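You operate a simulated robot arm through the tools that you are given. There is no shell and no other tool. Be economical: measure what you need, move in short steps, check, and stop when the job is done.

Carry out the task below with a simulated two-armed robot. There is one attempt and no reset: what you move stays moved.

JOB
Let the load off, swap the cracked cube for the yellow shim and shut the clear guard.
Fine: mint valve open first; cube in the red tray, shim on the press bed, guard shut. Where these are worked on the way, their far stop is far enough and under half their travel is too little: clear guard.

The check looks at the end state, three seconds after you hand in, the way a careful person would. Anything else that was tipped, shoved, dropped, spilled or broken makes it a failure.

ROBOT AND FRAMES
Two 6-joint arms with two-finger grippers on one trunk, on a base that drives. Base frame: it is fixed to the floor where the robot stands at the start and does not move with it; the origin is under the middle of the robot, x ahead of it, y to its left, z up. Lengths are in m, angles in rad, forces in N, time in s.
The left shoulder is at the start at [0.07, 0.176, 1.19], the right one opposite. With the tool pointing down near the work surface each hand reaches from about 0.46 to 0.8 m from the robot's upright axis, wherever it stands, measured 20 degrees to its own side. Places, roughly: bed of the press [0.7, -0.2, 0.9]; black knob [0.8, 0.5, 0.9]; buff cube [1, 1.75, 1]; clear guard [0.7, -0.2, 0.9]; crush pump [0.5, -0.1, 1]; fire button [0.4, 2, 0.9]; frost button [0.5, 1.5, 0.9]; frost dial [0.6, 1.5, 0.9]; green valve [0.7, 0.8, 0.9]; heat dial [0.4, 2, 1.1]; mint valve [0.8, -0.1, 0.9]; orange button [0.7, 0.6, 1]; red catch [0.3, 2.1, 1.1]; red cube [1, 1.75, 1]; soak valve [0.9, 1.6, 0.9]; tray [0.5, 0.1, 0.9]. Payload 2.45 kg a hand.
The TCP of each hand is the grasp point between the finger pads, 0.026 m short of the fingertips. In the tool frame z runs along the fingers and y along their closing line. The gripper opens to 0.096 m. The gripper's body begins 0.069 m behind the TCP.
Orientation is that of the tool frame in the base frame, as a unit quaternion [x, y, z, w]. With the fingers straight down and closing along the base's y, the tool's x points along the base's -x, its y along +y and its z along -z.

CONTROLS
- The arms move only by the tool jog_arm. It takes "left_targets", "right_targets" or both (then of equal length, played together; a hand with none holds still); each is a list of rows, each a list of 7 numbers: the turn, a rotation vector about the tool's x, y, z in rad, then the shift along the tool's x, y, z in mm, then the closure, from 0 (fully open) to 1 (shut). In form: [[ax, ay, az, tx, ty, tz, gripper], ...]. A call has 1 to 12 rows; each row shifts and turns the commanded pose from where the row before left it, along the tool's axes as they then stand. Rows are played at 5 a second. More than 0.05 m and 0.15 rad between two rows, or a gripper value outside its range, and nothing of the call is played. A pose out of reach is approached as far as the arm can. The call stops where the force on the tool passes 60 N (or 10 N more than at its start, if that is more) or the arm is blocked; 0.2 s more then pass. The fingers move at their own pace and stop on an object; they squeeze with about 35 N. The grip force told is the motor's: it shows also when the fingers shut on nothing. Time passes only in rows, and 0.2 s behind the last, so rows that do not move let the fingers close. The reply holds the time, the measured pose of the TCP, the force on the tool along the base axes, the opening and the grip force, in the units named above and with some noise, with the torque about the TCP (base axes, N m) and any sound that the robot's microphone picked up.
- Cameras (640 x 400 px; columns grow to the right, rows downward): "scene" is now at [0.1344, -0.0054, 1.5012]; the picture's right is [-0.06, -1.00, 0.00], its down [-0.66, 0.04, -0.75] and it looks along [0.75, -0.04, -0.66] (base axes); focal length 285 px, centre (320, 200). "left" rides on the left gripper at [0.082, -0.003, -0.098] in its tool frame; the picture's right is [0.04, 1.00, 0.00], its down [-0.73, 0.03, -0.68] and it looks along [-0.68, 0.03, 0.73] (tool axes); focal length 256 px, centre (320, 200). "right" rides on the right gripper at [0.082, 0.003, -0.098] in its tool frame; the picture's right is [-0.04, 1.00, 0.00], its down [-0.73, -0.03, -0.68] and it looks along [-0.68, -0.03, 0.73] (tool axes); focal length 256 px, centre (320, 200). There is no depth. A picture from a camera that has moved, and an enlarged one, comes with that camera's place and axes in the base frame and with its lens.
- get_image(camera): a new picture of that camera. It takes no simulated time.
- slide_trunk(by): slides the trunk up (or, below 0, down) by that many m; the arms and the scene camera ride with it, the base frame stays. It gives what a move gives, with no picture.
- roll_base(legs): drives the robot by 1 to 6 legs, each [ahead, left, turn to the left] in m, m and rad, along the robot's own axes; the way and the turn of a leg run together, so that a leg with both is an arc; at most 1.5 m and 3.142 rad a leg. The arms and the cameras ride along, it lands a little off, and it stops where it bumps. It gives what a move gives.
- aim_head(pan, tilt): turns the head with the scene camera to pan (to the left, within 1.501 rad either way) and tilt (down, from -0.506 to 1.204), counted from straight ahead of the robot. It gives what a move gives.
- zoom(camera, box): a new picture of the part [left, top, right, bottom] of that camera's present view, enlarged. It takes no simulated time.
- sign_off(): hands the job in; it is judged then, once.

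Work in short steps. Places have to be worked out from the pictures, the camera data and where the tool is seen: move nearer, look again, correct. Check each grasp and each placing, and mend what went wrong. You have 120 turns and 88 pictures in all, those below and enlarged ones among them. Open the grippers and draw the arms clear of the work before you hand the job in, unless the task says otherwise; then end with one line.

The tools are called by a JSON object that holds its "api" and its "payload". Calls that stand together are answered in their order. jog_arm: Moves the arms, as the interface text tells. Its arguments: {"type":"object","properties":{"left_targets":{"type":"array","items":{"type":"array","items":{"type":"number"}}},"right_targets":{"type":"array","items":{"type":"array","items":{"type":"number"}}}},"required":[]} The other tools are called the same way: slide_trunk (by) slides the trunk up or down; roll_base (legs) drives the base; aim_head (pan, tilt) turns the head that bears the scene camera; get_image (camera) takes a picture; zoom (camera, box) takes an enlarged picture of a part of a camera's view; sign_off () hands the job in.

At the start:

```text
time: 0.0
left_ee_pos: [0.6381, 0.0909, 1.2222]
left_tool_rot: [0.001, 1.0, 0.0, 0.0]
left_wrist_force: [-0.1, -0.4, -0.1]
left_ft_torque: [0.03, -0.02, 0.04]
left_opening: 0.096
left_grip_force: 0.0
right_ee_pos: [0.5727, -0.2967, 1.1876]
right_tool_rot: [-0.001, 1.0, 0.002, 0.0]
right_wrist_force: [0.5, 0.5, 0.3]
right_ft_torque: [-0.01, -0.02, 0.01]
right_opening: 0.096
right_grip_force: 0.0
trunk travel left (down, up): [-0.675, 0.165]
robot x, y, heading: [-0.0029, 0.0038, 0.001]
head pan, tilt: [-0.058, 0.717]
```

scene: 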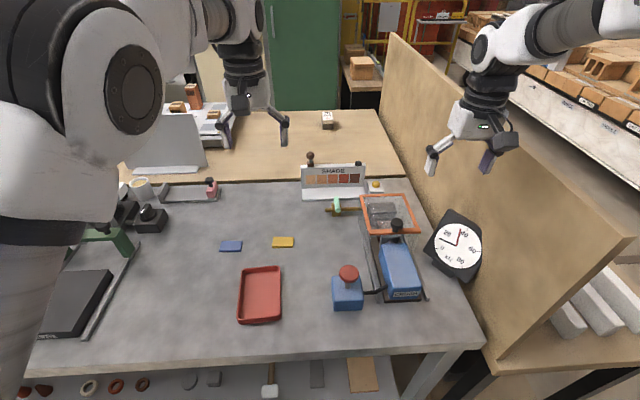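
right: 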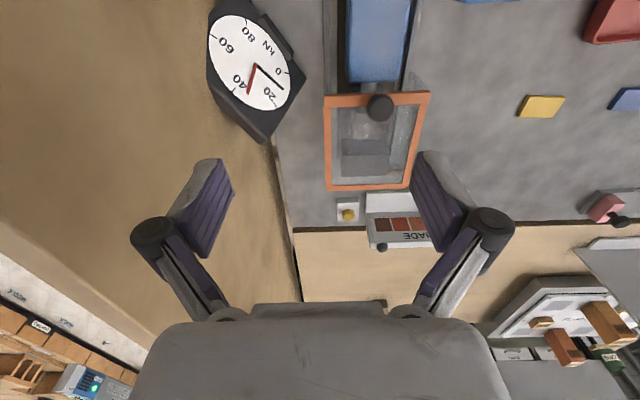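
left: 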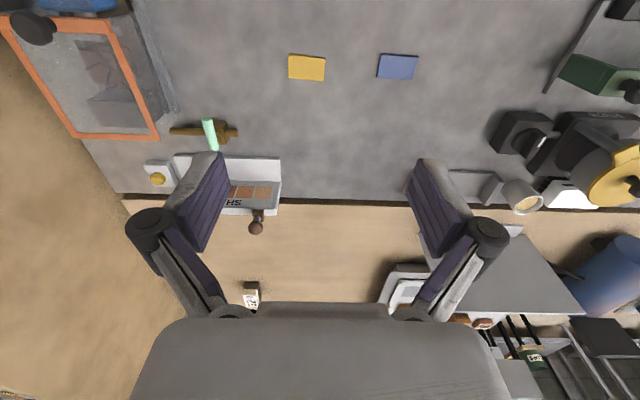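

The press with its guard, gauge and mint valve is at the right. I zoom in on it to understand the parts.

{"api": "zoom", "payload": {"camera": "scene", "box": [300, 150, 500, 320]}}

{"api": "zoom", "payload": {"camera": "right", "box": [200, 0, 500, 260]}}

{"api": "zoom", "payload": {"camera": "left", "box": [0, 0, 300, 240]}}

```text
2.35 times, centred on (400, 235) of scene
camera zoom: at [0.1344, -0.0054, 1.5012], right [-0.06, -1.0, 0.0], down [-0.66, 0.04, -0.75], along [0.75, -0.04, -0.66], focal length 671 px, centre (132, 118)
```

zoom: 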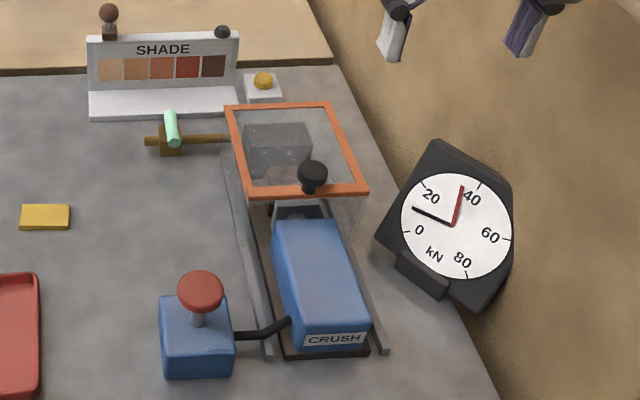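

```text
1.54 times, centred on (350, 130) of right
camera zoom: at [0.4911, -0.292, 1.2863], right [0.04, 1.0, 0.0], down [0.73, -0.03, 0.68], along [0.68, -0.03, -0.73], focal length 394 px, centre (274, 308)
```

zoom: 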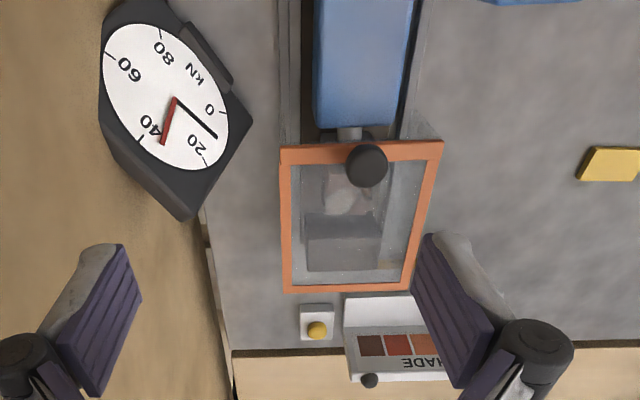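

```text
1.67 times, centred on (150, 120) of left
camera zoom: at [0.5574, 0.0882, 1.3207], right [-0.04, 1.0, 0.0], down [0.73, 0.03, 0.68], along [0.68, 0.03, -0.73], focal length 427 px, centre (603, 333)
```

zoom: 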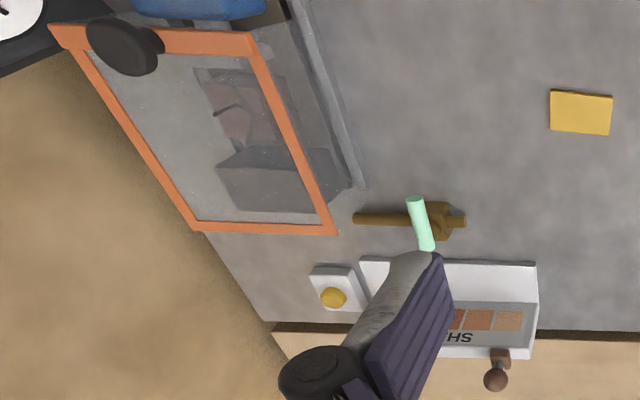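

The load gauge reads about 12 kN, with a perpendicular mint lever on the brass pipe. The guard box sits on rails over the cube. I bring the right camera closer over the valve and move the left arm away.

{"api": "jog_arm", "payload": {"right_targets": [[0, 0, 0, -5, 44, 15, 0], [0, 0, 0, -5, 44, 15, 0], [0, 0, 0, -5, 44, 15, 0], [0, 0, 0, -5, 44, 15, 0]], "left_targets": [[0, 0, 0, 20, 40, 0, 0], [0, 0, 0, 20, 40, 0, 0], [0, 0, 0, 20, 40, 0, 0], [0, 0, 0, 20, 40, 0, 0]]}}

{"api": "get_image", "payload": {"camera": "right"}}

{"api": "get_image", "payload": {"camera": "scene"}}

```text
time: 1.0
left_ee_pos: [0.558, 0.2572, 1.2226]
left_tool_rot: [0.001, 1.0, -0.003, 0.001]
left_wrist_force: [-0.2, 0.6, 0.0]
left_ft_torque: [-0.1, 0.0, 0.02]
left_opening: 0.0961
left_grip_force: 0.2
right_ee_pos: [0.5924, -0.1114, 1.1302]
right_tool_rot: [0.0, 1.0, -0.002, 0.001]
right_wrist_force: [0.0, 1.0, 0.5]
right_ft_torque: [-0.09, 0.02, 0.0]
right_opening: 0.0962
right_grip_force: 0.1
trunk travel left (down, up): [-0.675, 0.165]
robot x, y, heading: [-0.0011, -0.0015, 0.001]
head pan, tilt: [-0.058, 0.717]
```

```text
81 pictures are left
camera right: at [0.5115, -0.1076, 1.229], right [0.04, 1.0, 0.0], down [0.73, -0.03, 0.68], along [0.68, -0.03, -0.73], focal length 256 px, centre (320, 200)
```

right: 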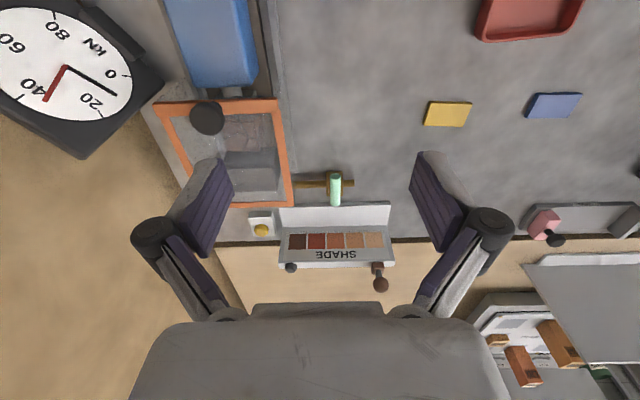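

```text
80 pictures are left
camera scene: at [0.1333, 0.0011, 1.5013], right [-0.06, -1.0, 0.0], down [-0.66, 0.03, -0.75], along [0.75, -0.05, -0.66], focal length 285 px, centre (320, 200)
```

scene: 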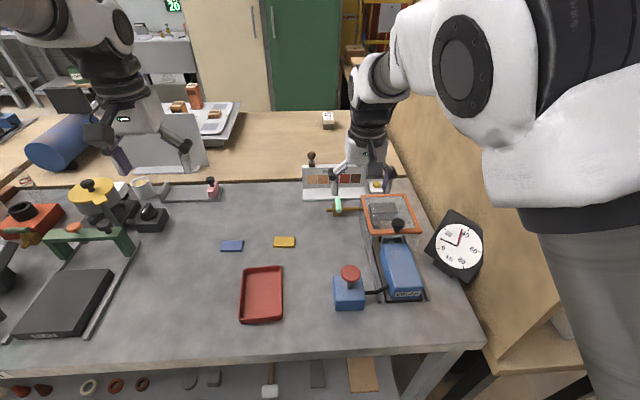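

The valve is well centred now; I enlarge it and the guard.

{"api": "zoom", "payload": {"camera": "right", "box": [270, 130, 400, 210]}}

{"api": "zoom", "payload": {"camera": "right", "box": [140, 50, 320, 220]}}

{"api": "zoom", "payload": {"camera": "scene", "box": [315, 180, 435, 250]}}

```text
4.92 times, centred on (335, 170) of right
camera zoom: at [0.5115, -0.1076, 1.229], right [0.04, 1.0, 0.0], down [0.73, -0.03, 0.68], along [0.68, -0.03, -0.73], focal length 1260 px, centre (246, 348)
```

zoom: 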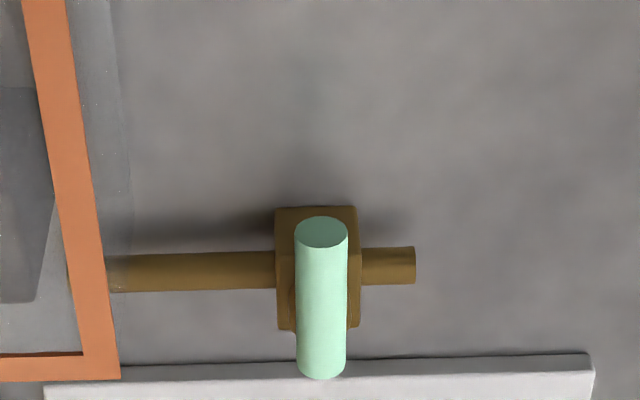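

```text
2.35 times, centred on (230, 135) of right
camera zoom: at [0.5115, -0.1076, 1.229], right [0.04, 1.0, 0.0], down [0.73, -0.03, 0.68], along [0.68, -0.03, -0.73], focal length 602 px, centre (532, 353)
```

zoom: 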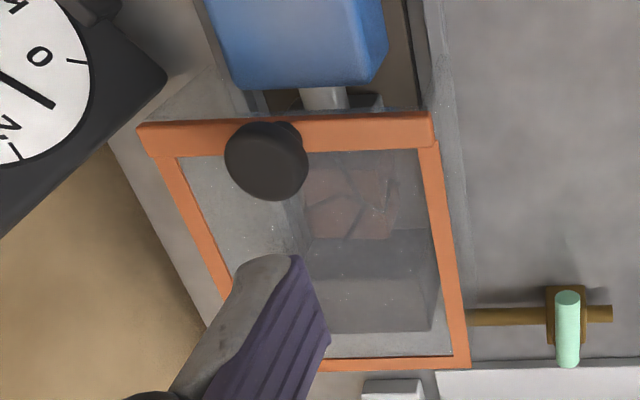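

```text
5.33 times, centred on (375, 215) of scene
camera zoom: at [0.1333, 0.0011, 1.5013], right [-0.06, -1.0, 0.0], down [-0.66, 0.03, -0.75], along [0.75, -0.05, -0.66], focal length 1521 px, centre (27, 120)
```

zoom: 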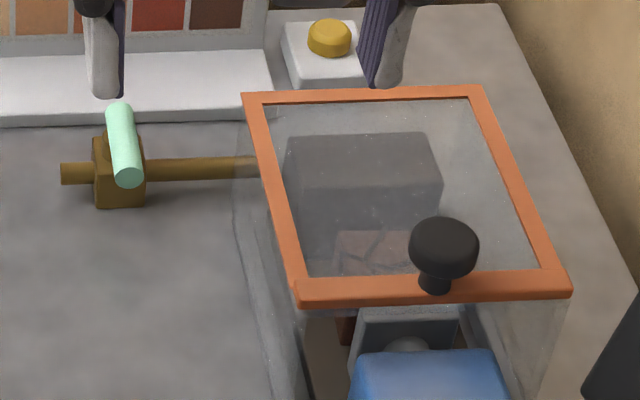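

I judge the T-lever centre at about (0.79, −0.095, 0.91), lying along x across the pipe, and the guard top at z≈0.956. I move the right hand above the lever, half closed so it keeps off the guard.

{"api": "jog_arm", "payload": {"right_targets": [[0, 0, 0, -40, 3, 10, 0.45], [0, 0, 0, -40, 3, 20, 0.45], [0, 0, 0, -40, 3, 30, 0.45], [0, 0, 0, -40, 4, 35, 0.45], [0, 0, 0, -38, 3, 35, 0.45], [0, 0, 0, 0, 0, 0, 0.45]]}}

{"api": "get_image", "payload": {"camera": "right"}}

{"api": "zoom", "payload": {"camera": "scene", "box": [280, 130, 440, 250]}}

```text
refused: row 4 steps farther than a row can; nothing moved
```

```text
76 pictures are left
camera right: at [0.5115, -0.1076, 1.229], right [0.04, 1.0, 0.0], down [0.73, -0.03, 0.68], along [0.68, -0.03, -0.73], focal length 256 px, centre (320, 200)
```

right: 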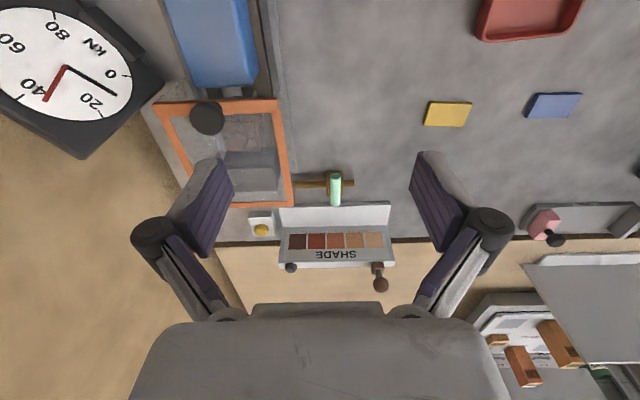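

```text
3.33 times, centred on (360, 190) of scene
camera zoom: at [0.1333, 0.0011, 1.5013], right [-0.06, -1.0, 0.0], down [-0.66, 0.03, -0.75], along [0.75, -0.05, -0.66], focal length 950 px, centre (187, 233)
```

zoom: 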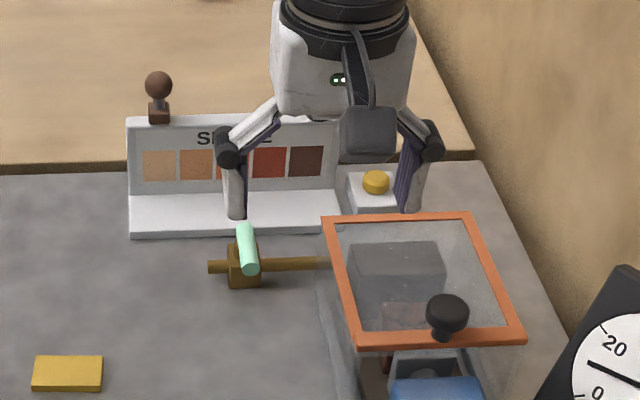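

The step limit was exceeded; I send the same move in smaller rows.

{"api": "jog_arm", "payload": {"right_targets": [[0, 0, 0, -40, 3, 20, 0.45], [0, 0, 0, -40, 3, 20, 0.45], [0, 0, 0, -40, 3, 20, 0.45], [0, 0, 0, -40, 4, 20, 0.45], [0, 0, 0, -38, 3, 20, 0.45], [0, 0, 0, 0, 0, 25, 0.45], [0, 0, 0, 0, 0, 0, 0.45]]}}

{"api": "get_image", "payload": {"camera": "right"}}

{"api": "zoom", "payload": {"camera": "scene", "box": [280, 130, 440, 250]}}

```text
time: 2.6
left_ee_pos: [0.5593, 0.2513, 1.2215]
left_tool_rot: [0.0, 1.0, 0.0, -0.001]
left_wrist_force: [1.1, -0.9, -0.5]
left_ft_torque: [-0.01, 0.0, 0.0]
left_opening: 0.096
left_grip_force: 0.1
right_ee_pos: [0.7448, -0.1091, 1.0211]
right_tool_rot: [0.0, 1.0, 0.001, 0.001]
right_wrist_force: [-0.1, 0.1, 0.2]
right_ft_torque: [0.03, 0.0, -0.01]
right_opening: 0.0527
right_grip_force: 0.1
right hand out of reach, approached as far as the arm can: row 4, 5
trunk travel left (down, up): [-0.675, 0.165]
robot x, y, heading: [-0.0008, -0.0022, 0.003]
head pan, tilt: [-0.058, 0.717]
```

```text
74 pictures are left
camera right: at [0.6633, -0.1063, 1.1203], right [0.04, 1.0, 0.0], down [0.73, -0.03, 0.68], along [0.68, -0.03, -0.73], focal length 256 px, centre (320, 200)
```

right: 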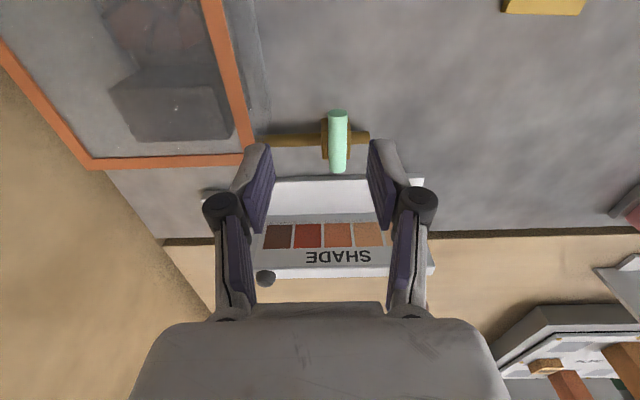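

```text
3.33 times, centred on (360, 190) of scene
camera zoom: at [0.1357, -0.0055, 1.501], right [-0.06, -1.0, 0.0], down [-0.66, 0.04, -0.75], along [0.75, -0.04, -0.66], focal length 950 px, centre (187, 233)
```

zoom: 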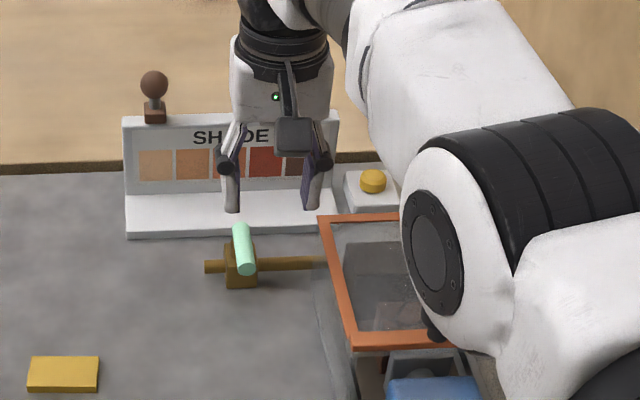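

The arm's limit is x≈0.745; the lever centre works out to (0.793, −0.095, 0.909). I draw the hand back and up, then drive ahead 0.12 m.

{"api": "jog_arm", "payload": {"right_targets": [[0, 0, 0, 40, 0, -20, 0.45], [0, 0, 0, 40, 0, -20, 0.45], [0, 0, 0, 40, 0, -20, 0.45]]}}

{"api": "roll_base", "payload": {"legs": [[0.12, 0, 0]]}}

```text
time: 3.4
left_ee_pos: [0.5561, 0.2536, 1.2232]
left_tool_rot: [0.0, 1.0, 0.001, 0.001]
left_wrist_force: [0.5, -0.4, -0.8]
left_ft_torque: [-0.05, -0.06, 0.0]
left_opening: 0.0961
left_grip_force: 0.0
right_ee_pos: [0.62, -0.1075, 1.0827]
right_tool_rot: [-0.001, 1.0, 0.001, 0.002]
right_wrist_force: [-0.6, 0.7, -0.3]
right_ft_torque: [0.02, -0.03, -0.03]
right_opening: 0.0528
right_grip_force: 0.1
trunk travel left (down, up): [-0.675, 0.165]
robot x, y, heading: [0.0012, 0.0005, 0.001]
head pan, tilt: [-0.058, 0.717]
```

```text
time: 4.6
left_ee_pos: [0.6759, 0.2525, 1.2227]
left_tool_rot: [0.0, 1.0, 0.0, 0.001]
left_wrist_force: [0.1, -0.3, 0.5]
left_ft_torque: [0.0, -0.02, 0.03]
left_opening: 0.0959
left_grip_force: 0.1
right_ee_pos: [0.7417, -0.1102, 1.0823]
right_tool_rot: [-0.001, 1.0, 0.0, 0.001]
right_wrist_force: [-0.8, 0.1, 0.2]
right_ft_torque: [0.05, 0.0, 0.01]
right_opening: 0.0528
right_grip_force: 0.1
trunk travel left (down, up): [-0.675, 0.165]
robot x, y, heading: [0.1209, 0.0021, -0.003]
head pan, tilt: [-0.058, 0.717]
```

No bump. Now I move over the lever and down to z≈0.96.

{"api": "jog_arm", "payload": {"right_targets": [[0, 0, 0, -26, 7, 30, 0.45], [0, 0, 0, -25, 8, 30, 0.45], [0, 0, 0, 0, 0, 30, 0.45], [0, 0, 0, 0, 0, 30, 0.45], [0, 0, 0, 0, 0, 0, 0.45]]}}

{"api": "get_image", "payload": {"camera": "right"}}

{"api": "zoom", "payload": {"camera": "scene", "box": [260, 180, 460, 330]}}

```text
time: 5.8
left_ee_pos: [0.6777, 0.253, 1.2224]
left_tool_rot: [0.001, 1.0, 0.0, 0.0]
left_wrist_force: [0.3, 1.0, -0.2]
left_ft_torque: [0.02, 0.0, 0.01]
left_opening: 0.0958
left_grip_force: 0.0
right_ee_pos: [0.7922, -0.0934, 0.9622]
right_tool_rot: [-0.001, 1.0, 0.001, 0.0]
right_wrist_force: [0.0, 0.4, -0.4]
right_ft_torque: [-0.03, -0.02, -0.02]
right_opening: 0.0527
right_grip_force: 0.0
trunk travel left (down, up): [-0.675, 0.165]
robot x, y, heading: [0.1206, -0.002, -0.001]
head pan, tilt: [-0.058, 0.717]
```

```text
72 pictures are left
camera right: at [0.7107, -0.0899, 1.061], right [0.04, 1.0, 0.0], down [0.73, -0.03, 0.68], along [0.68, -0.03, -0.73], focal length 256 px, centre (320, 200)
```

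right: 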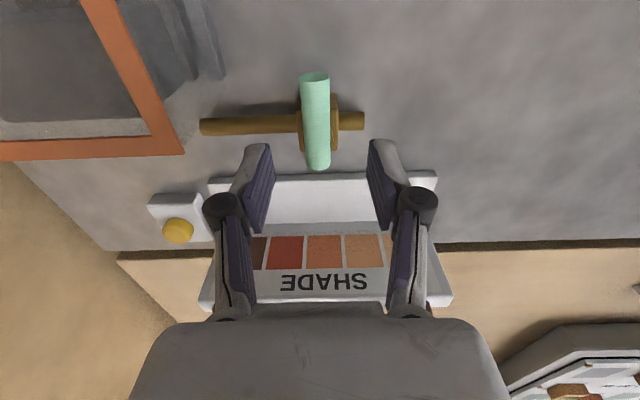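

```text
2.67 times, centred on (360, 255) of scene
camera zoom: at [0.2546, -0.0052, 1.5012], right [-0.06, -1.0, 0.0], down [-0.66, 0.04, -0.75], along [0.75, -0.04, -0.66], focal length 760 px, centre (213, 53)
```

zoom: 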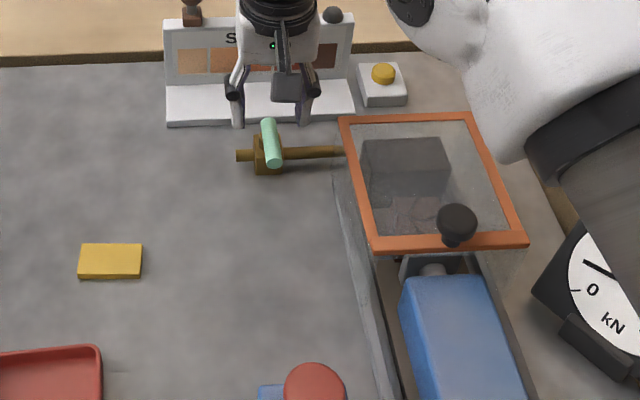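

Lever centre is (0.789, −0.095), so I'm aligned. I descend 40 mm and close on it.

{"api": "jog_arm", "payload": {"right_targets": [[0, 0, 0, 3, -2, 20, 0.45], [0, 0, 0, 0, 0, 19, 0.45], [0, 0, 0, 0, 0, 0, 0.45]]}}

{"api": "get_image", "payload": {"camera": "right"}}

```text
time: 6.6
left_ee_pos: [0.6783, 0.2528, 1.223]
left_tool_rot: [0.0, 1.0, 0.0, 0.0]
left_wrist_force: [0.8, 0.3, 0.4]
left_ft_torque: [0.0, 0.0, -0.01]
left_opening: 0.096
left_grip_force: 0.1
right_ee_pos: [0.7906, -0.0943, 0.9237]
right_tool_rot: [0.0, 1.0, 0.001, 0.001]
right_wrist_force: [-0.7, 0.0, -0.6]
right_ft_torque: [0.0, -0.02, -0.01]
right_opening: 0.0526
right_grip_force: 0.0
trunk travel left (down, up): [-0.675, 0.165]
robot x, y, heading: [0.1202, 0.0022, 0.004]
head pan, tilt: [-0.058, 0.717]
```

```text
70 pictures are left
camera right: at [0.7079, -0.0908, 1.0223], right [0.04, 1.0, 0.0], down [0.73, -0.03, 0.68], along [0.68, -0.03, -0.73], focal length 256 px, centre (320, 200)
```

right: 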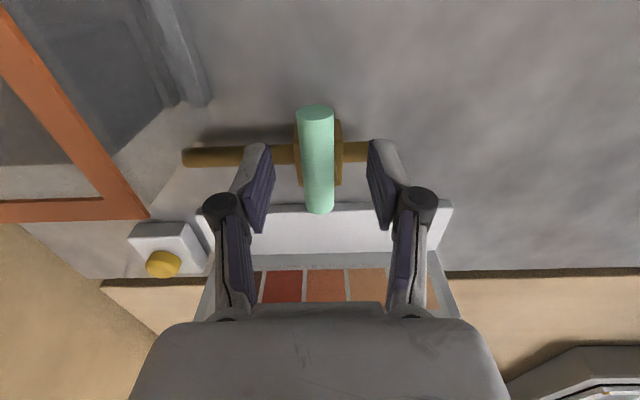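

Lever lies between the fingers with tips just below it. Closing the gripper.

{"api": "jog_arm", "payload": {"right_targets": [[0, 0, 0, 0, 0, 0, 0.8], [0, 0, 0, 0, 0, 0, 0.95], [0, 0, 0, 0, 0, 0, 1.0]]}}

{"api": "get_image", "payload": {"camera": "right"}}

```text
time: 7.4
left_ee_pos: [0.6783, 0.2521, 1.2232]
left_tool_rot: [0.0, 1.0, 0.001, -0.001]
left_wrist_force: [0.8, 0.0, -0.3]
left_ft_torque: [-0.01, 0.0, 0.0]
left_opening: 0.0961
left_grip_force: 0.1
right_ee_pos: [0.7911, -0.0947, 0.9238]
right_tool_rot: [0.0, 1.0, 0.0, 0.001]
right_wrist_force: [1.0, -5.4, 0.7]
right_ft_torque: [-0.16, 0.12, -0.05]
right_opening: 0.0208
right_grip_force: 44.9
trunk travel left (down, up): [-0.675, 0.165]
robot x, y, heading: [0.1174, -0.0015, -0.0]
head pan, tilt: [-0.058, 0.717]
```

```text
69 pictures are left
camera right: at [0.7083, -0.0918, 1.0221], right [0.04, 1.0, 0.0], down [0.73, -0.03, 0.68], along [0.68, -0.03, -0.73], focal length 256 px, centre (320, 200)
```

right: 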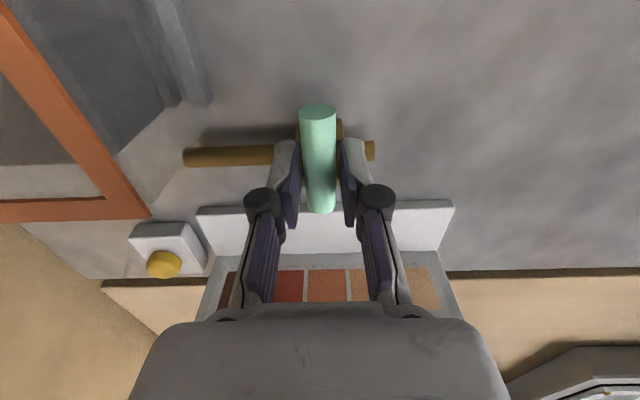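

Firm grip on a 21 mm handle. I try a small turn about tool z and watch the torque.

{"api": "jog_arm", "payload": {"right_targets": [[0, 0, 0.1, 0, 0, 0, 1], [0, 0, 0.1, 0, 0, 0, 1], [0, 0, 0, 0, 0, 0, 1]]}}

{"api": "get_image", "payload": {"camera": "right"}}

```text
time: 8.2
left_ee_pos: [0.6787, 0.2534, 1.2227]
left_tool_rot: [-0.001, 1.0, 0.0, 0.0]
left_wrist_force: [-1.3, -0.4, 0.7]
left_ft_torque: [-0.02, -0.01, 0.02]
left_opening: 0.0959
left_grip_force: 0.0
right_ee_pos: [0.7908, -0.0938, 0.9227]
right_tool_rot: [0.099, 0.995, 0.001, 0.002]
right_wrist_force: [4.7, 5.1, 3.4]
right_ft_torque: [0.72, 0.2, 1.44]
right_opening: 0.0225
right_grip_force: 45.0
trunk travel left (down, up): [-0.675, 0.165]
robot x, y, heading: [0.1202, -0.0007, 0.003]
head pan, tilt: [-0.058, 0.717]
```

```text
68 pictures are left
camera right: at [0.7112, -0.0743, 1.0221], right [0.24, 0.97, 0.0], down [0.71, -0.17, 0.68], along [0.66, -0.16, -0.73], focal length 256 px, centre (320, 200)
```

right: 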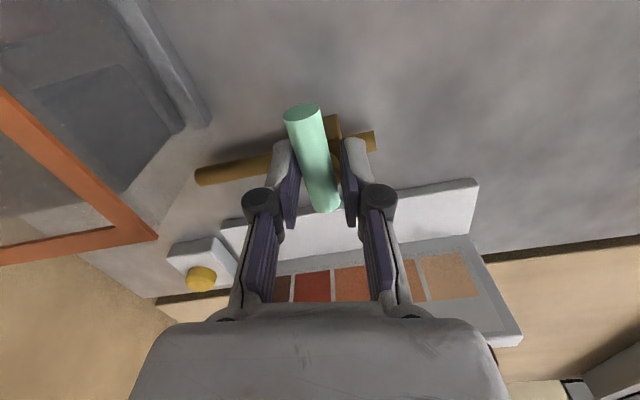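

The lever stayed put (torque 1.4 N m, fingers spread), so that is its stop side. I turn back and the other way.

{"api": "jog_arm", "payload": {"right_targets": [[0, 0, -0.1, 0, 0, 0, 1], [0, 0, -0.1, 0, 0, 0, 1], [0, 0, -0.1, 0, 0, 0, 1], [0, 0, -0.1, 0, 0, 0, 1], [0, 0, 0, 0, 0, 0, 1]]}}

{"api": "get_image", "payload": {"camera": "right"}}

```text
time: 9.4
left_ee_pos: [0.6796, 0.251, 1.2227]
left_tool_rot: [0.0, 1.0, 0.0, -0.001]
left_wrist_force: [-0.9, 0.4, 0.9]
left_ft_torque: [-0.01, 0.01, 0.02]
left_opening: 0.096
left_grip_force: 0.0
right_ee_pos: [0.7918, -0.0971, 0.923]
right_tool_rot: [-0.1, 0.995, 0.002, 0.001]
right_wrist_force: [14.5, -7.9, 11.8]
right_ft_torque: [-0.24, -0.08, -0.14]
right_opening: 0.0209
right_grip_force: 45.4
trunk travel left (down, up): [-0.675, 0.165]
robot x, y, heading: [0.1194, -0.0002, -0.003]
head pan, tilt: [-0.058, 0.717]
```

```text
67 pictures are left
camera right: at [0.7107, -0.1102, 1.022], right [-0.16, 0.99, 0.0], down [0.72, 0.12, 0.68], along [0.67, 0.11, -0.73], focal length 256 px, centre (320, 200)
```

right: 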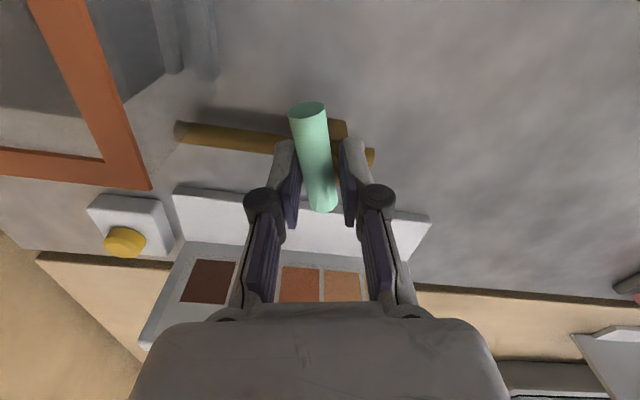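

The lever now follows with low torque. I continue turning.

{"api": "jog_arm", "payload": {"right_targets": [[0, 0, -0.12, 0, 0, 0, 1], [0, 0, -0.12, 0, 0, 0, 1], [0, 0, -0.12, 0, 0, 0, 1], [0, 0, -0.12, 0, 0, 0, 1], [0, 0, -0.12, 0, 0, 0, 1], [0, 0, -0.12, 0, 0, 0, 1], [0, 0, 0, 0, 0, 0, 1]]}}

{"api": "get_image", "payload": {"camera": "right"}}

{"api": "get_image", "payload": {"camera": "scene"}}

```text
time: 10.6
left_ee_pos: [0.6807, 0.2487, 1.2223]
left_tool_rot: [0.002, 1.0, 0.0, 0.0]
left_wrist_force: [0.5, -0.1, -0.2]
left_ft_torque: [-0.07, 0.03, 0.01]
left_opening: 0.0958
left_grip_force: 0.0
right_ee_pos: [0.7931, -0.103, 0.9234]
right_tool_rot: [-0.372, 0.928, -0.002, 0.003]
right_wrist_force: [6.1, -23.5, -4.2]
right_ft_torque: [0.06, -0.96, -0.23]
right_opening: 0.0211
right_grip_force: 44.6
trunk travel left (down, up): [-0.675, 0.165]
robot x, y, heading: [0.1182, -0.0051, -0.004]
head pan, tilt: [-0.058, 0.717]
stopped in row 5 (right hand): the force on the tool passed its limit at 61 N (the readings are from after the stop); the commanded pose is now the measured one
```

```text
66 pictures are left
camera right: at [0.7317, -0.1557, 1.0216], right [-0.66, 0.75, -0.01], down [0.55, 0.49, 0.68], along [0.52, 0.45, -0.73], focal length 256 px, centre (320, 200)
```

right: 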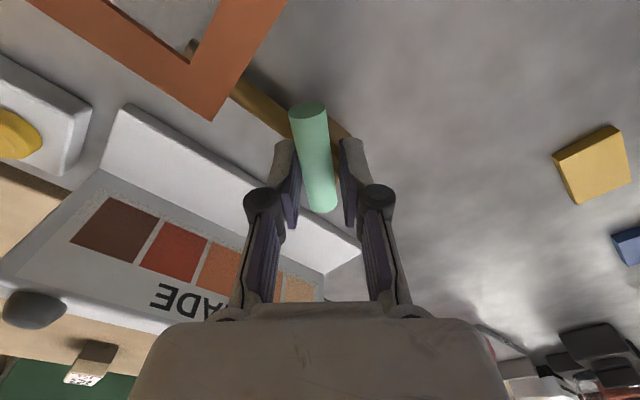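

```text
65 pictures are left
camera scene: at [0.2565, -0.0077, 1.5003], right [-0.06, -1.0, 0.0], down [-0.66, 0.04, -0.75], along [0.75, -0.04, -0.66], focal length 285 px, centre (320, 200)
```

scene: 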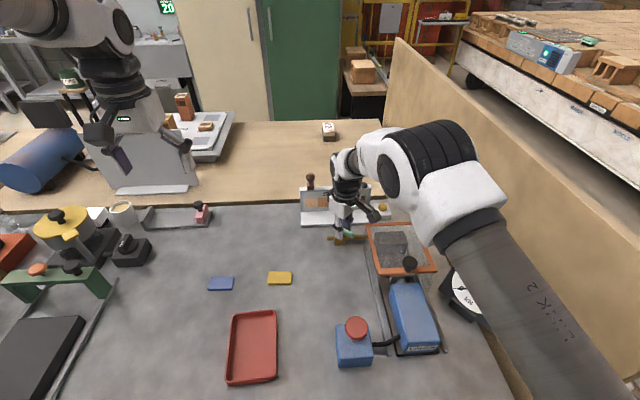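

The turn is working, but my grip sits about 10 mm from the pivot (pivot ≈ (0.80, −0.095)), which built up side force. I follow the arc for the rest.

{"api": "jog_arm", "payload": {"right_targets": [[0, 0, 0, 1, -2, 0, 1], [0, 0, -0.1, 0, -1.4, 0, 1], [0, 0, -0.1, 0, -1.4, 0, 1], [0, 0, -0.1, 0, -1.4, 0, 1], [0, 0, 0, 0, 0, 0, 1]]}}

{"api": "get_image", "payload": {"camera": "right"}}

```text
time: 11.8
left_ee_pos: [0.6799, 0.2491, 1.2224]
left_tool_rot: [0.001, 1.0, 0.001, 0.0]
left_wrist_force: [-0.8, -0.6, -0.2]
left_ft_torque: [0.0, 0.01, 0.0]
left_opening: 0.0961
left_grip_force: 0.1
right_ee_pos: [0.7961, -0.1041, 0.9229]
right_tool_rot: [-0.508, 0.861, -0.001, 0.002]
right_wrist_force: [-1.3, -8.3, -9.7]
right_ft_torque: [0.41, -0.27, -0.04]
right_opening: 0.0208
right_grip_force: 44.9
trunk travel left (down, up): [-0.675, 0.165]
robot x, y, heading: [0.1196, 0.0002, -0.004]
head pan, tilt: [-0.058, 0.717]
```

```text
64 pictures are left
camera right: at [0.7536, -0.1737, 1.0219], right [-0.86, 0.52, 0.0], down [0.38, 0.63, 0.68], along [0.36, 0.58, -0.73], focal length 256 px, centre (320, 200)
```

right: 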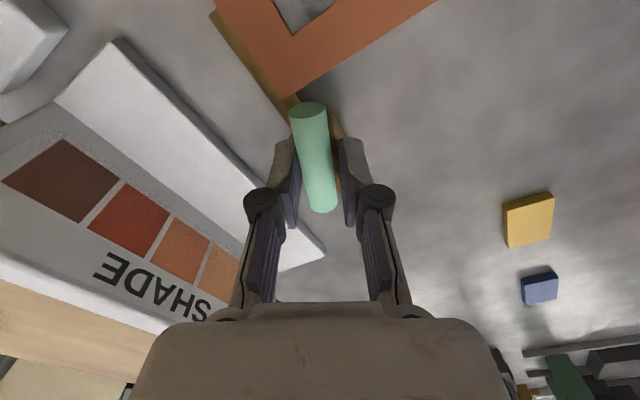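

Hand at 1.07 rad, forces low, lever about 0.4 rad short of the pipe line. Continuing.

{"api": "jog_arm", "payload": {"right_targets": [[0, 0, -0.1, 0.5, -1.4, 0, 1], [0, 0, -0.1, 0.5, -1.4, 0, 1], [0, 0, -0.1, 0.5, -1.4, 0, 1], [0, 0, -0.1, 0.5, -1, 0, 1], [0, 0, 0, 0, 0, 0, 1]]}}

{"api": "get_image", "payload": {"camera": "right"}}

```text
time: 13.0
left_ee_pos: [0.6806, 0.2529, 1.2207]
left_tool_rot: [0.0, 1.0, -0.001, 0.0]
left_wrist_force: [-0.1, -0.1, 0.1]
left_ft_torque: [0.0, -0.01, -0.03]
left_opening: 0.096
left_grip_force: 0.0
right_ee_pos: [0.8014, -0.1052, 0.9235]
right_tool_rot: [-0.67, 0.742, -0.002, 0.002]
right_wrist_force: [-10.3, 7.6, -24.0]
right_ft_torque: [0.65, 0.19, 0.13]
right_opening: 0.0209
right_grip_force: 45.3
trunk travel left (down, up): [-0.675, 0.165]
robot x, y, heading: [0.1178, -0.0003, 0.004]
head pan, tilt: [-0.058, 0.717]
```

```text
63 pictures are left
camera right: at [0.7882, -0.1857, 1.0224], right [-0.99, 0.14, 0.0], down [0.1, 0.73, 0.68], along [0.1, 0.67, -0.73], focal length 256 px, centre (320, 200)
```

right: 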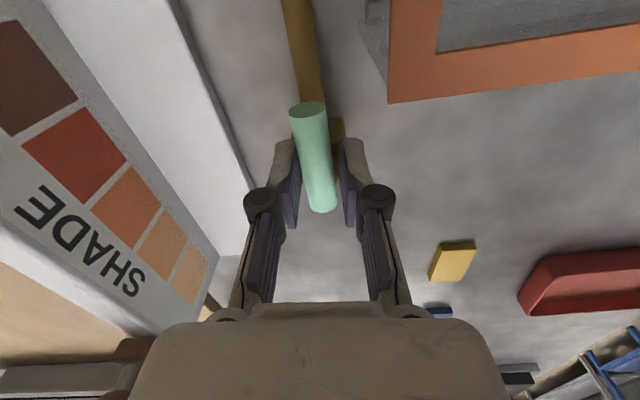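

The lever is aligned with the pipe now. I give a little more turn to the stop and check the gauge.

{"api": "jog_arm", "payload": {"right_targets": [[0, 0, -0.08, 0, -0.5, 0, 1], [0, 0, -0.08, 0, -0.5, 0, 1], [0, 0, 0, 0, 0, 0, 1]]}}

{"api": "zoom", "payload": {"camera": "right", "box": [220, 0, 420, 240]}}

{"api": "zoom", "payload": {"camera": "scene", "box": [320, 200, 520, 360]}}

```text
time: 13.8
left_ee_pos: [0.6804, 0.2516, 1.2221]
left_tool_rot: [0.001, 1.0, -0.001, 0.0]
left_wrist_force: [-1.0, -0.5, -1.2]
left_ft_torque: [0.02, 0.0, -0.02]
left_opening: 0.0959
left_grip_force: 0.1
right_ee_pos: [0.8024, -0.1064, 0.9251]
right_tool_rot: [0.726, -0.688, 0.003, -0.003]
right_wrist_force: [-9.0, 8.3, -16.5]
right_ft_torque: [0.05, 0.29, -0.04]
right_opening: 0.0208
right_grip_force: 44.8
trunk travel left (down, up): [-0.675, 0.165]
robot x, y, heading: [0.1181, -0.0004, 0.004]
head pan, tilt: [-0.058, 0.717]
```

```text
1.67 times, centred on (320, 120) of right
camera zoom: at [0.8024, -0.1871, 1.0243], right [-1.0, -0.01, -0.01], down [-0.02, 0.73, 0.68], along [0.0, 0.68, -0.73], focal length 427 px, centre (320, 333)
```

zoom: 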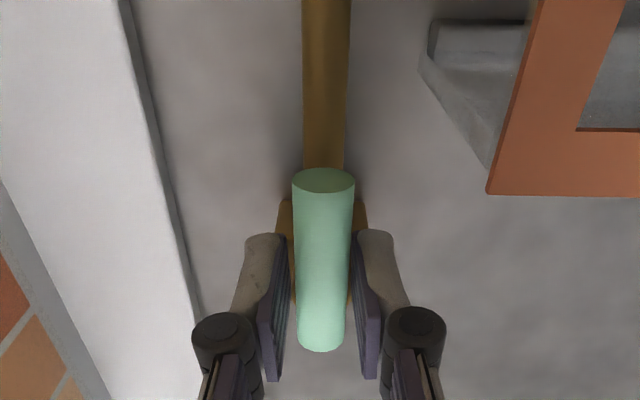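

```text
2.50 times, centred on (420, 280) of scene
camera zoom: at [0.2557, -0.0048, 1.5012], right [-0.06, -1.0, 0.0], down [-0.66, 0.04, -0.75], along [0.75, -0.04, -0.66], focal length 713 px, centre (70, 0)
```

zoom: 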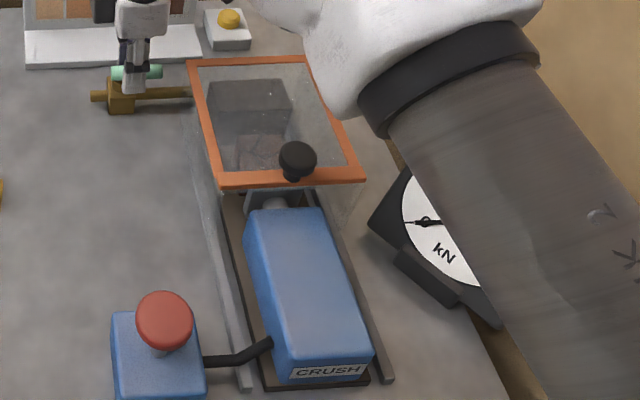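

The lever is in line with the pipe and the gauge reads 0: load is off. I release and lift.

{"api": "jog_arm", "payload": {"right_targets": [[0, 0, 0, 0, 0, 0, 0.6], [0, 0, 0, 0, 0, 0, 0.5], [0, 0, 0, 0, 0, -30, 0.45], [0, 0, 0, 0, 0, -40, 0.45], [0, 0, 0, 0, 0, -45, 0.45]]}}

{"api": "zoom", "payload": {"camera": "right", "box": [160, 0, 480, 240]}}

```text
time: 15.0
left_ee_pos: [0.6792, 0.252, 1.2231]
left_tool_rot: [0.001, 1.0, 0.001, 0.0]
left_wrist_force: [0.3, -0.1, 0.2]
left_ft_torque: [-0.02, -0.02, -0.02]
left_opening: 0.0959
left_grip_force: 0.0
right_ee_pos: [0.8007, -0.1057, 1.0387]
right_tool_rot: [0.726, -0.688, 0.003, -0.003]
right_wrist_force: [-0.4, -0.3, 0.2]
right_ft_torque: [-0.01, -0.04, 0.0]
right_opening: 0.0527
right_grip_force: 0.1
trunk travel left (down, up): [-0.675, 0.165]
robot x, y, heading: [0.119, -0.0009, -0.003]
head pan, tilt: [-0.058, 0.717]
```

```text
1.67 times, centred on (320, 120) of right
camera zoom: at [0.7995, -0.1875, 1.1381], right [-1.0, -0.01, -0.01], down [-0.02, 0.73, 0.68], along [0.0, 0.68, -0.73], focal length 427 px, centre (320, 333)
```

zoom: 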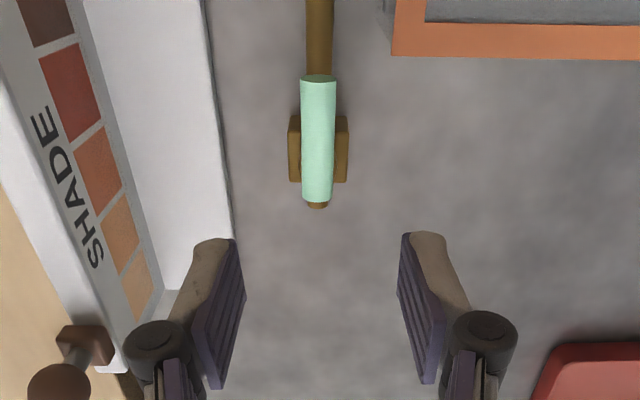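

Valve done. I straighten the right hand and raise it clear.

{"api": "jog_arm", "payload": {"right_targets": [[0, 0, 0.14, 0, 0, -15, 0.2], [0, 0, 0.145, 0, 0, -10, 0.1], [0, 0, 0.145, 0, 0, -10, 0], [0, 0, 0.145, 0, 0, -10, 0], [0, 0, 0.145, 0, 0, 0, 0], [0, 0, 0.145, 0, 0, 0, 0], [0, 0, 0.145, 0, 0, 0, 0], [0, 0, 0.145, 0, 0, 0, 0], [0, 0, 0.145, 0, 0, 0, 0], [0, 0, 0.145, 0, 0, 0, 0], [0, 0, 0.145, 0, 0, 0, 0], [0, 0, 0.034, 0, 0, 0, 0]]}}

{"api": "roll_base", "payload": {"legs": [[-0.13, 0, 0]]}}

```text
time: 17.6
left_ee_pos: [0.6795, 0.2507, 1.2233]
left_tool_rot: [0.001, 1.0, 0.0, 0.0]
left_wrist_force: [-0.1, 0.2, -0.2]
left_ft_torque: [0.01, -0.01, -0.01]
left_opening: 0.0961
left_grip_force: 0.0
right_ee_pos: [0.8003, -0.1078, 1.0854]
right_tool_rot: [0.001, 1.0, 0.001, 0.005]
right_wrist_force: [-0.4, 0.3, 0.7]
right_ft_torque: [0.0, -0.03, 0.0]
right_opening: 0.0958
right_grip_force: 0.2
trunk travel left (down, up): [-0.675, 0.165]
robot x, y, heading: [0.1202, -0.0026, -0.001]
head pan, tilt: [-0.058, 0.717]
```

```text
time: 18.9
left_ee_pos: [0.5512, 0.2516, 1.2214]
left_tool_rot: [0.0, 1.0, 0.0, -0.001]
left_wrist_force: [-0.1, -0.7, -0.8]
left_ft_torque: [0.01, 0.0, -0.02]
left_opening: 0.0959
left_grip_force: 0.1
right_ee_pos: [0.67, -0.1049, 1.0845]
right_tool_rot: [-0.001, 1.0, 0.0, 0.002]
right_wrist_force: [0.1, -0.6, -0.2]
right_ft_torque: [0.05, 0.02, 0.01]
right_opening: 0.0959
right_grip_force: 0.1
trunk travel left (down, up): [-0.675, 0.165]
robot x, y, heading: [-0.0094, -0.0027, -0.001]
head pan, tilt: [-0.058, 0.717]
```

I go to a look position behind and above the guard knob.

{"api": "jog_arm", "payload": {"right_targets": [[0, 0, 0, 30, -30, -10, 0], [0, 0, 0, 30, -30, -10, 0], [0, 0, 0, 30, -30, -5, 0], [0, 0, 0, 20, -30, 0, 0], [0, 0, 0, 0, 0, 0, 0]]}}

{"api": "get_image", "payload": {"camera": "right"}}

{"api": "get_image", "payload": {"camera": "scene"}}

```text
time: 20.1
left_ee_pos: [0.5498, 0.2524, 1.223]
left_tool_rot: [0.0, 1.0, -0.001, 0.001]
left_wrist_force: [-0.2, 0.0, -0.3]
left_ft_torque: [0.0, 0.03, 0.05]
left_opening: 0.0962
left_grip_force: 0.1
right_ee_pos: [0.5596, -0.2235, 1.1086]
right_tool_rot: [-0.001, 1.0, 0.0, 0.004]
right_wrist_force: [0.8, 0.5, 0.2]
right_ft_torque: [0.02, -0.01, -0.03]
right_opening: 0.0959
right_grip_force: 0.1
trunk travel left (down, up): [-0.675, 0.165]
robot x, y, heading: [-0.0111, 0.0025, -0.001]
head pan, tilt: [-0.058, 0.717]
```

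```text
59 pictures are left
camera right: at [0.4766, -0.2211, 1.2068], right [0.04, 1.0, 0.0], down [0.73, -0.03, 0.68], along [0.68, -0.03, -0.73], focal length 256 px, centre (320, 200)
```

right: 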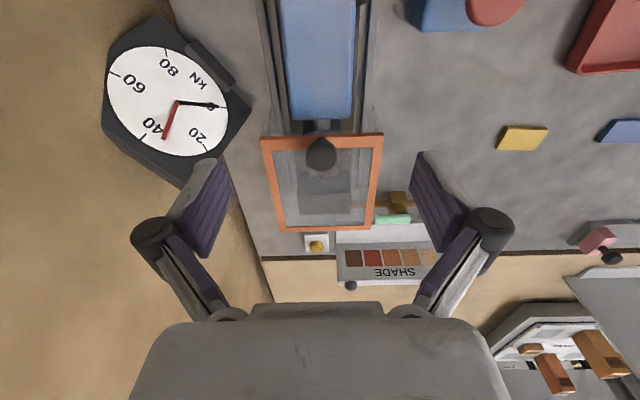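

```text
58 pictures are left
camera scene: at [0.1256, -0.0046, 1.5011], right [-0.06, -1.0, 0.0], down [-0.66, 0.04, -0.75], along [0.75, -0.04, -0.66], focal length 285 px, centre (320, 200)
```

scene: 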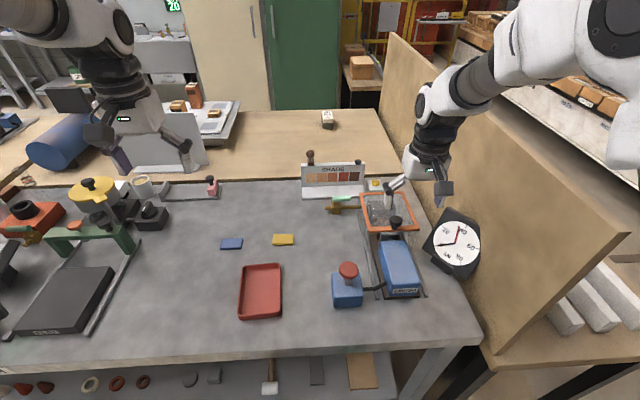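

Gauge reads 0. Knob is at about (0.621, −0.226, 0.985). I move over it and look before gripping.

{"api": "jog_arm", "payload": {"right_targets": [[0, 0, 0, -31, -2, 25, 0], [0, 0, 0, -30, -1, 25, 0], [0, 0, 0, 0, 0, 35, 0.2], [0, 0, 0, 0, 0, 0, 0.3]]}}

{"api": "get_image", "payload": {"camera": "right"}}

{"api": "zoom", "payload": {"camera": "scene", "box": [320, 140, 480, 310]}}

```text
time: 21.1
left_ee_pos: [0.5484, 0.2513, 1.222]
left_tool_rot: [0.0, 1.0, -0.001, 0.0]
left_wrist_force: [-0.1, 0.1, 0.0]
left_ft_torque: [-0.02, -0.01, 0.0]
left_opening: 0.0961
left_grip_force: 0.0
right_ee_pos: [0.6195, -0.2276, 1.0247]
right_tool_rot: [-0.001, 1.0, 0.0, 0.004]
right_wrist_force: [0.1, -0.2, 0.2]
right_ft_torque: [-0.01, -0.01, -0.03]
right_opening: 0.0672
right_grip_force: 0.0
trunk travel left (down, up): [-0.675, 0.165]
robot x, y, heading: [-0.009, -0.0038, -0.006]
head pan, tilt: [-0.058, 0.717]
```

```text
57 pictures are left
camera right: at [0.5384, -0.2237, 1.1239], right [0.04, 1.0, 0.0], down [0.73, -0.03, 0.68], along [0.68, -0.03, -0.73], focal length 256 px, centre (320, 200)
```

right: 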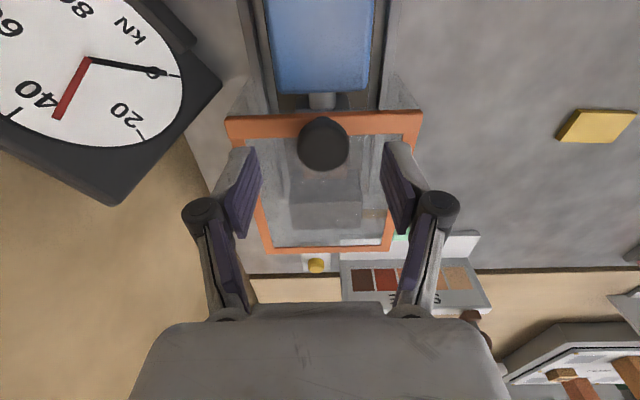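

```text
2.35 times, centred on (400, 225) of scene
camera zoom: at [0.1249, -0.0058, 1.5012], right [-0.06, -1.0, 0.0], down [-0.66, 0.04, -0.75], along [0.75, -0.04, -0.66], focal length 671 px, centre (132, 141)
```

zoom: 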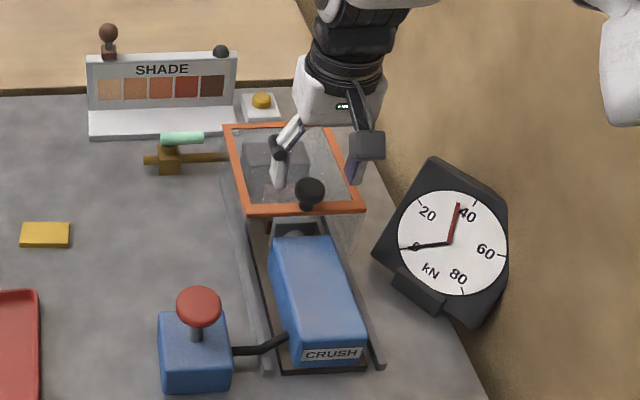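

Aligned. Lower 34 mm and close on the knob.

{"api": "jog_arm", "payload": {"right_targets": [[0, 0, 0, 0, 2, 17, 0.3], [0, 0, 0, 0, 0, 17, 0.3], [0, 0, 0, 0, 0, 0, 0.6], [0, 0, 0, 0, 0, 0, 0.9], [0, 0, 0, 0, 0, 0, 1]]}}

{"api": "get_image", "payload": {"camera": "right"}}

```text
time: 22.3
left_ee_pos: [0.5494, 0.2522, 1.223]
left_tool_rot: [0.0, 1.0, 0.0, 0.0]
left_wrist_force: [0.9, 0.1, 0.0]
left_ft_torque: [0.01, 0.02, 0.01]
left_opening: 0.0959
left_grip_force: 0.1
right_ee_pos: [0.6217, -0.2256, 0.9907]
right_tool_rot: [-0.001, 1.0, 0.001, 0.005]
right_wrist_force: [0.4, 0.4, 1.1]
right_ft_torque: [-0.02, -0.29, 0.02]
right_opening: 0.0301
right_grip_force: 45.0
trunk travel left (down, up): [-0.675, 0.165]
robot x, y, heading: [-0.0034, 0.0008, 0.0]
head pan, tilt: [-0.058, 0.717]
```

```text
55 pictures are left
camera right: at [0.5386, -0.2219, 1.0893], right [0.04, 1.0, 0.0], down [0.73, -0.03, 0.69], along [0.68, -0.03, -0.73], focal length 256 px, centre (320, 200)
```

right: 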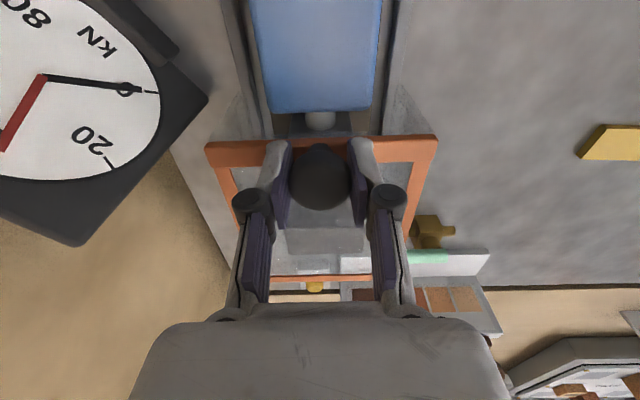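

Knob gripped (30 mm). I pull it gently toward −x.

{"api": "jog_arm", "payload": {"right_targets": [[0, 0, 0, 10, 0, 0, 1], [0, 0, 0, 15, 0, 0, 1], [0, 0, 0, 15, 0, 0, 1], [0, 0, 0, 0, 0, 0, 1]]}}

{"api": "zoom", "payload": {"camera": "scene", "box": [320, 140, 480, 310]}}

```text
time: 23.3
left_ee_pos: [0.5482, 0.2525, 1.2238]
left_tool_rot: [0.001, 1.0, -0.001, 0.001]
left_wrist_force: [0.6, 0.5, 0.5]
left_ft_torque: [-0.03, -0.01, 0.0]
left_opening: 0.096
left_grip_force: 0.1
right_ee_pos: [0.5805, -0.2271, 0.9901]
right_tool_rot: [0.0, 1.0, -0.001, 0.005]
right_wrist_force: [-0.4, 2.8, 9.3]
right_ft_torque: [0.02, -0.12, 0.03]
right_opening: 0.0301
right_grip_force: 44.0
trunk travel left (down, up): [-0.675, 0.165]
robot x, y, heading: [-0.0092, -0.0032, 0.002]
head pan, tilt: [-0.058, 0.717]
```

```text
2.35 times, centred on (400, 225) of scene
camera zoom: at [0.1236, -0.0045, 1.5014], right [-0.06, -1.0, 0.0], down [-0.66, 0.04, -0.75], along [0.75, -0.04, -0.66], focal length 671 px, centre (132, 141)
```

zoom: 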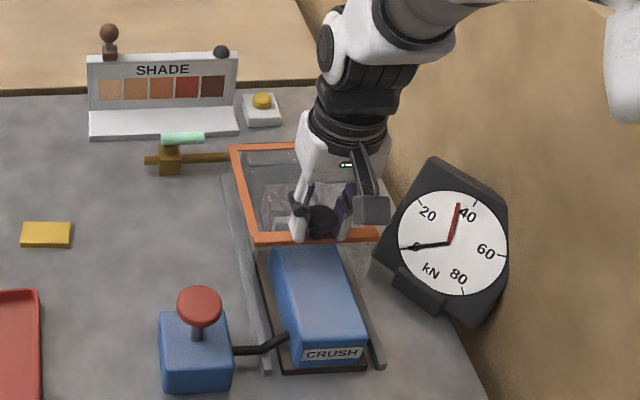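

The guard slides freely. Continue to its far stop.

{"api": "jog_arm", "payload": {"right_targets": [[0, 0, 0, 15, 0, 0, 1], [0, 0, 0, 15, 0, 0, 1], [0, 0, 0, 15, 0, 0, 1], [0, 0, 0, 15, 0, 0, 1], [0, 0, 0, 15, 0, 0, 1], [0, 0, 0, 0, 0, 0, 1]]}}

{"api": "zoom", "payload": {"camera": "scene", "box": [320, 140, 480, 310]}}

```text
time: 24.7
left_ee_pos: [0.5479, 0.2529, 1.223]
left_tool_rot: [-0.001, 1.0, -0.001, 0.0]
left_wrist_force: [0.1, 0.2, -0.3]
left_ft_torque: [0.02, -0.01, -0.02]
left_opening: 0.0959
left_grip_force: 0.0
right_ee_pos: [0.5066, -0.2262, 0.9919]
right_tool_rot: [-0.001, 1.0, -0.001, 0.005]
right_wrist_force: [-0.2, 4.3, 10.7]
right_ft_torque: [0.06, -0.49, -0.05]
right_opening: 0.03
right_grip_force: 44.3
trunk travel left (down, up): [-0.675, 0.165]
robot x, y, heading: [-0.0068, -0.0044, 0.003]
head pan, tilt: [-0.058, 0.717]
```

```text
2.35 times, centred on (400, 225) of scene
camera zoom: at [0.1234, -0.004, 1.5014], right [-0.06, -1.0, 0.0], down [-0.66, 0.04, -0.75], along [0.75, -0.04, -0.66], focal length 671 px, centre (132, 141)
```

zoom: 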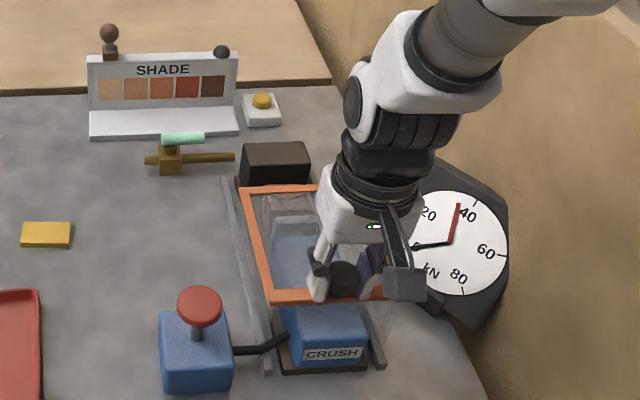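

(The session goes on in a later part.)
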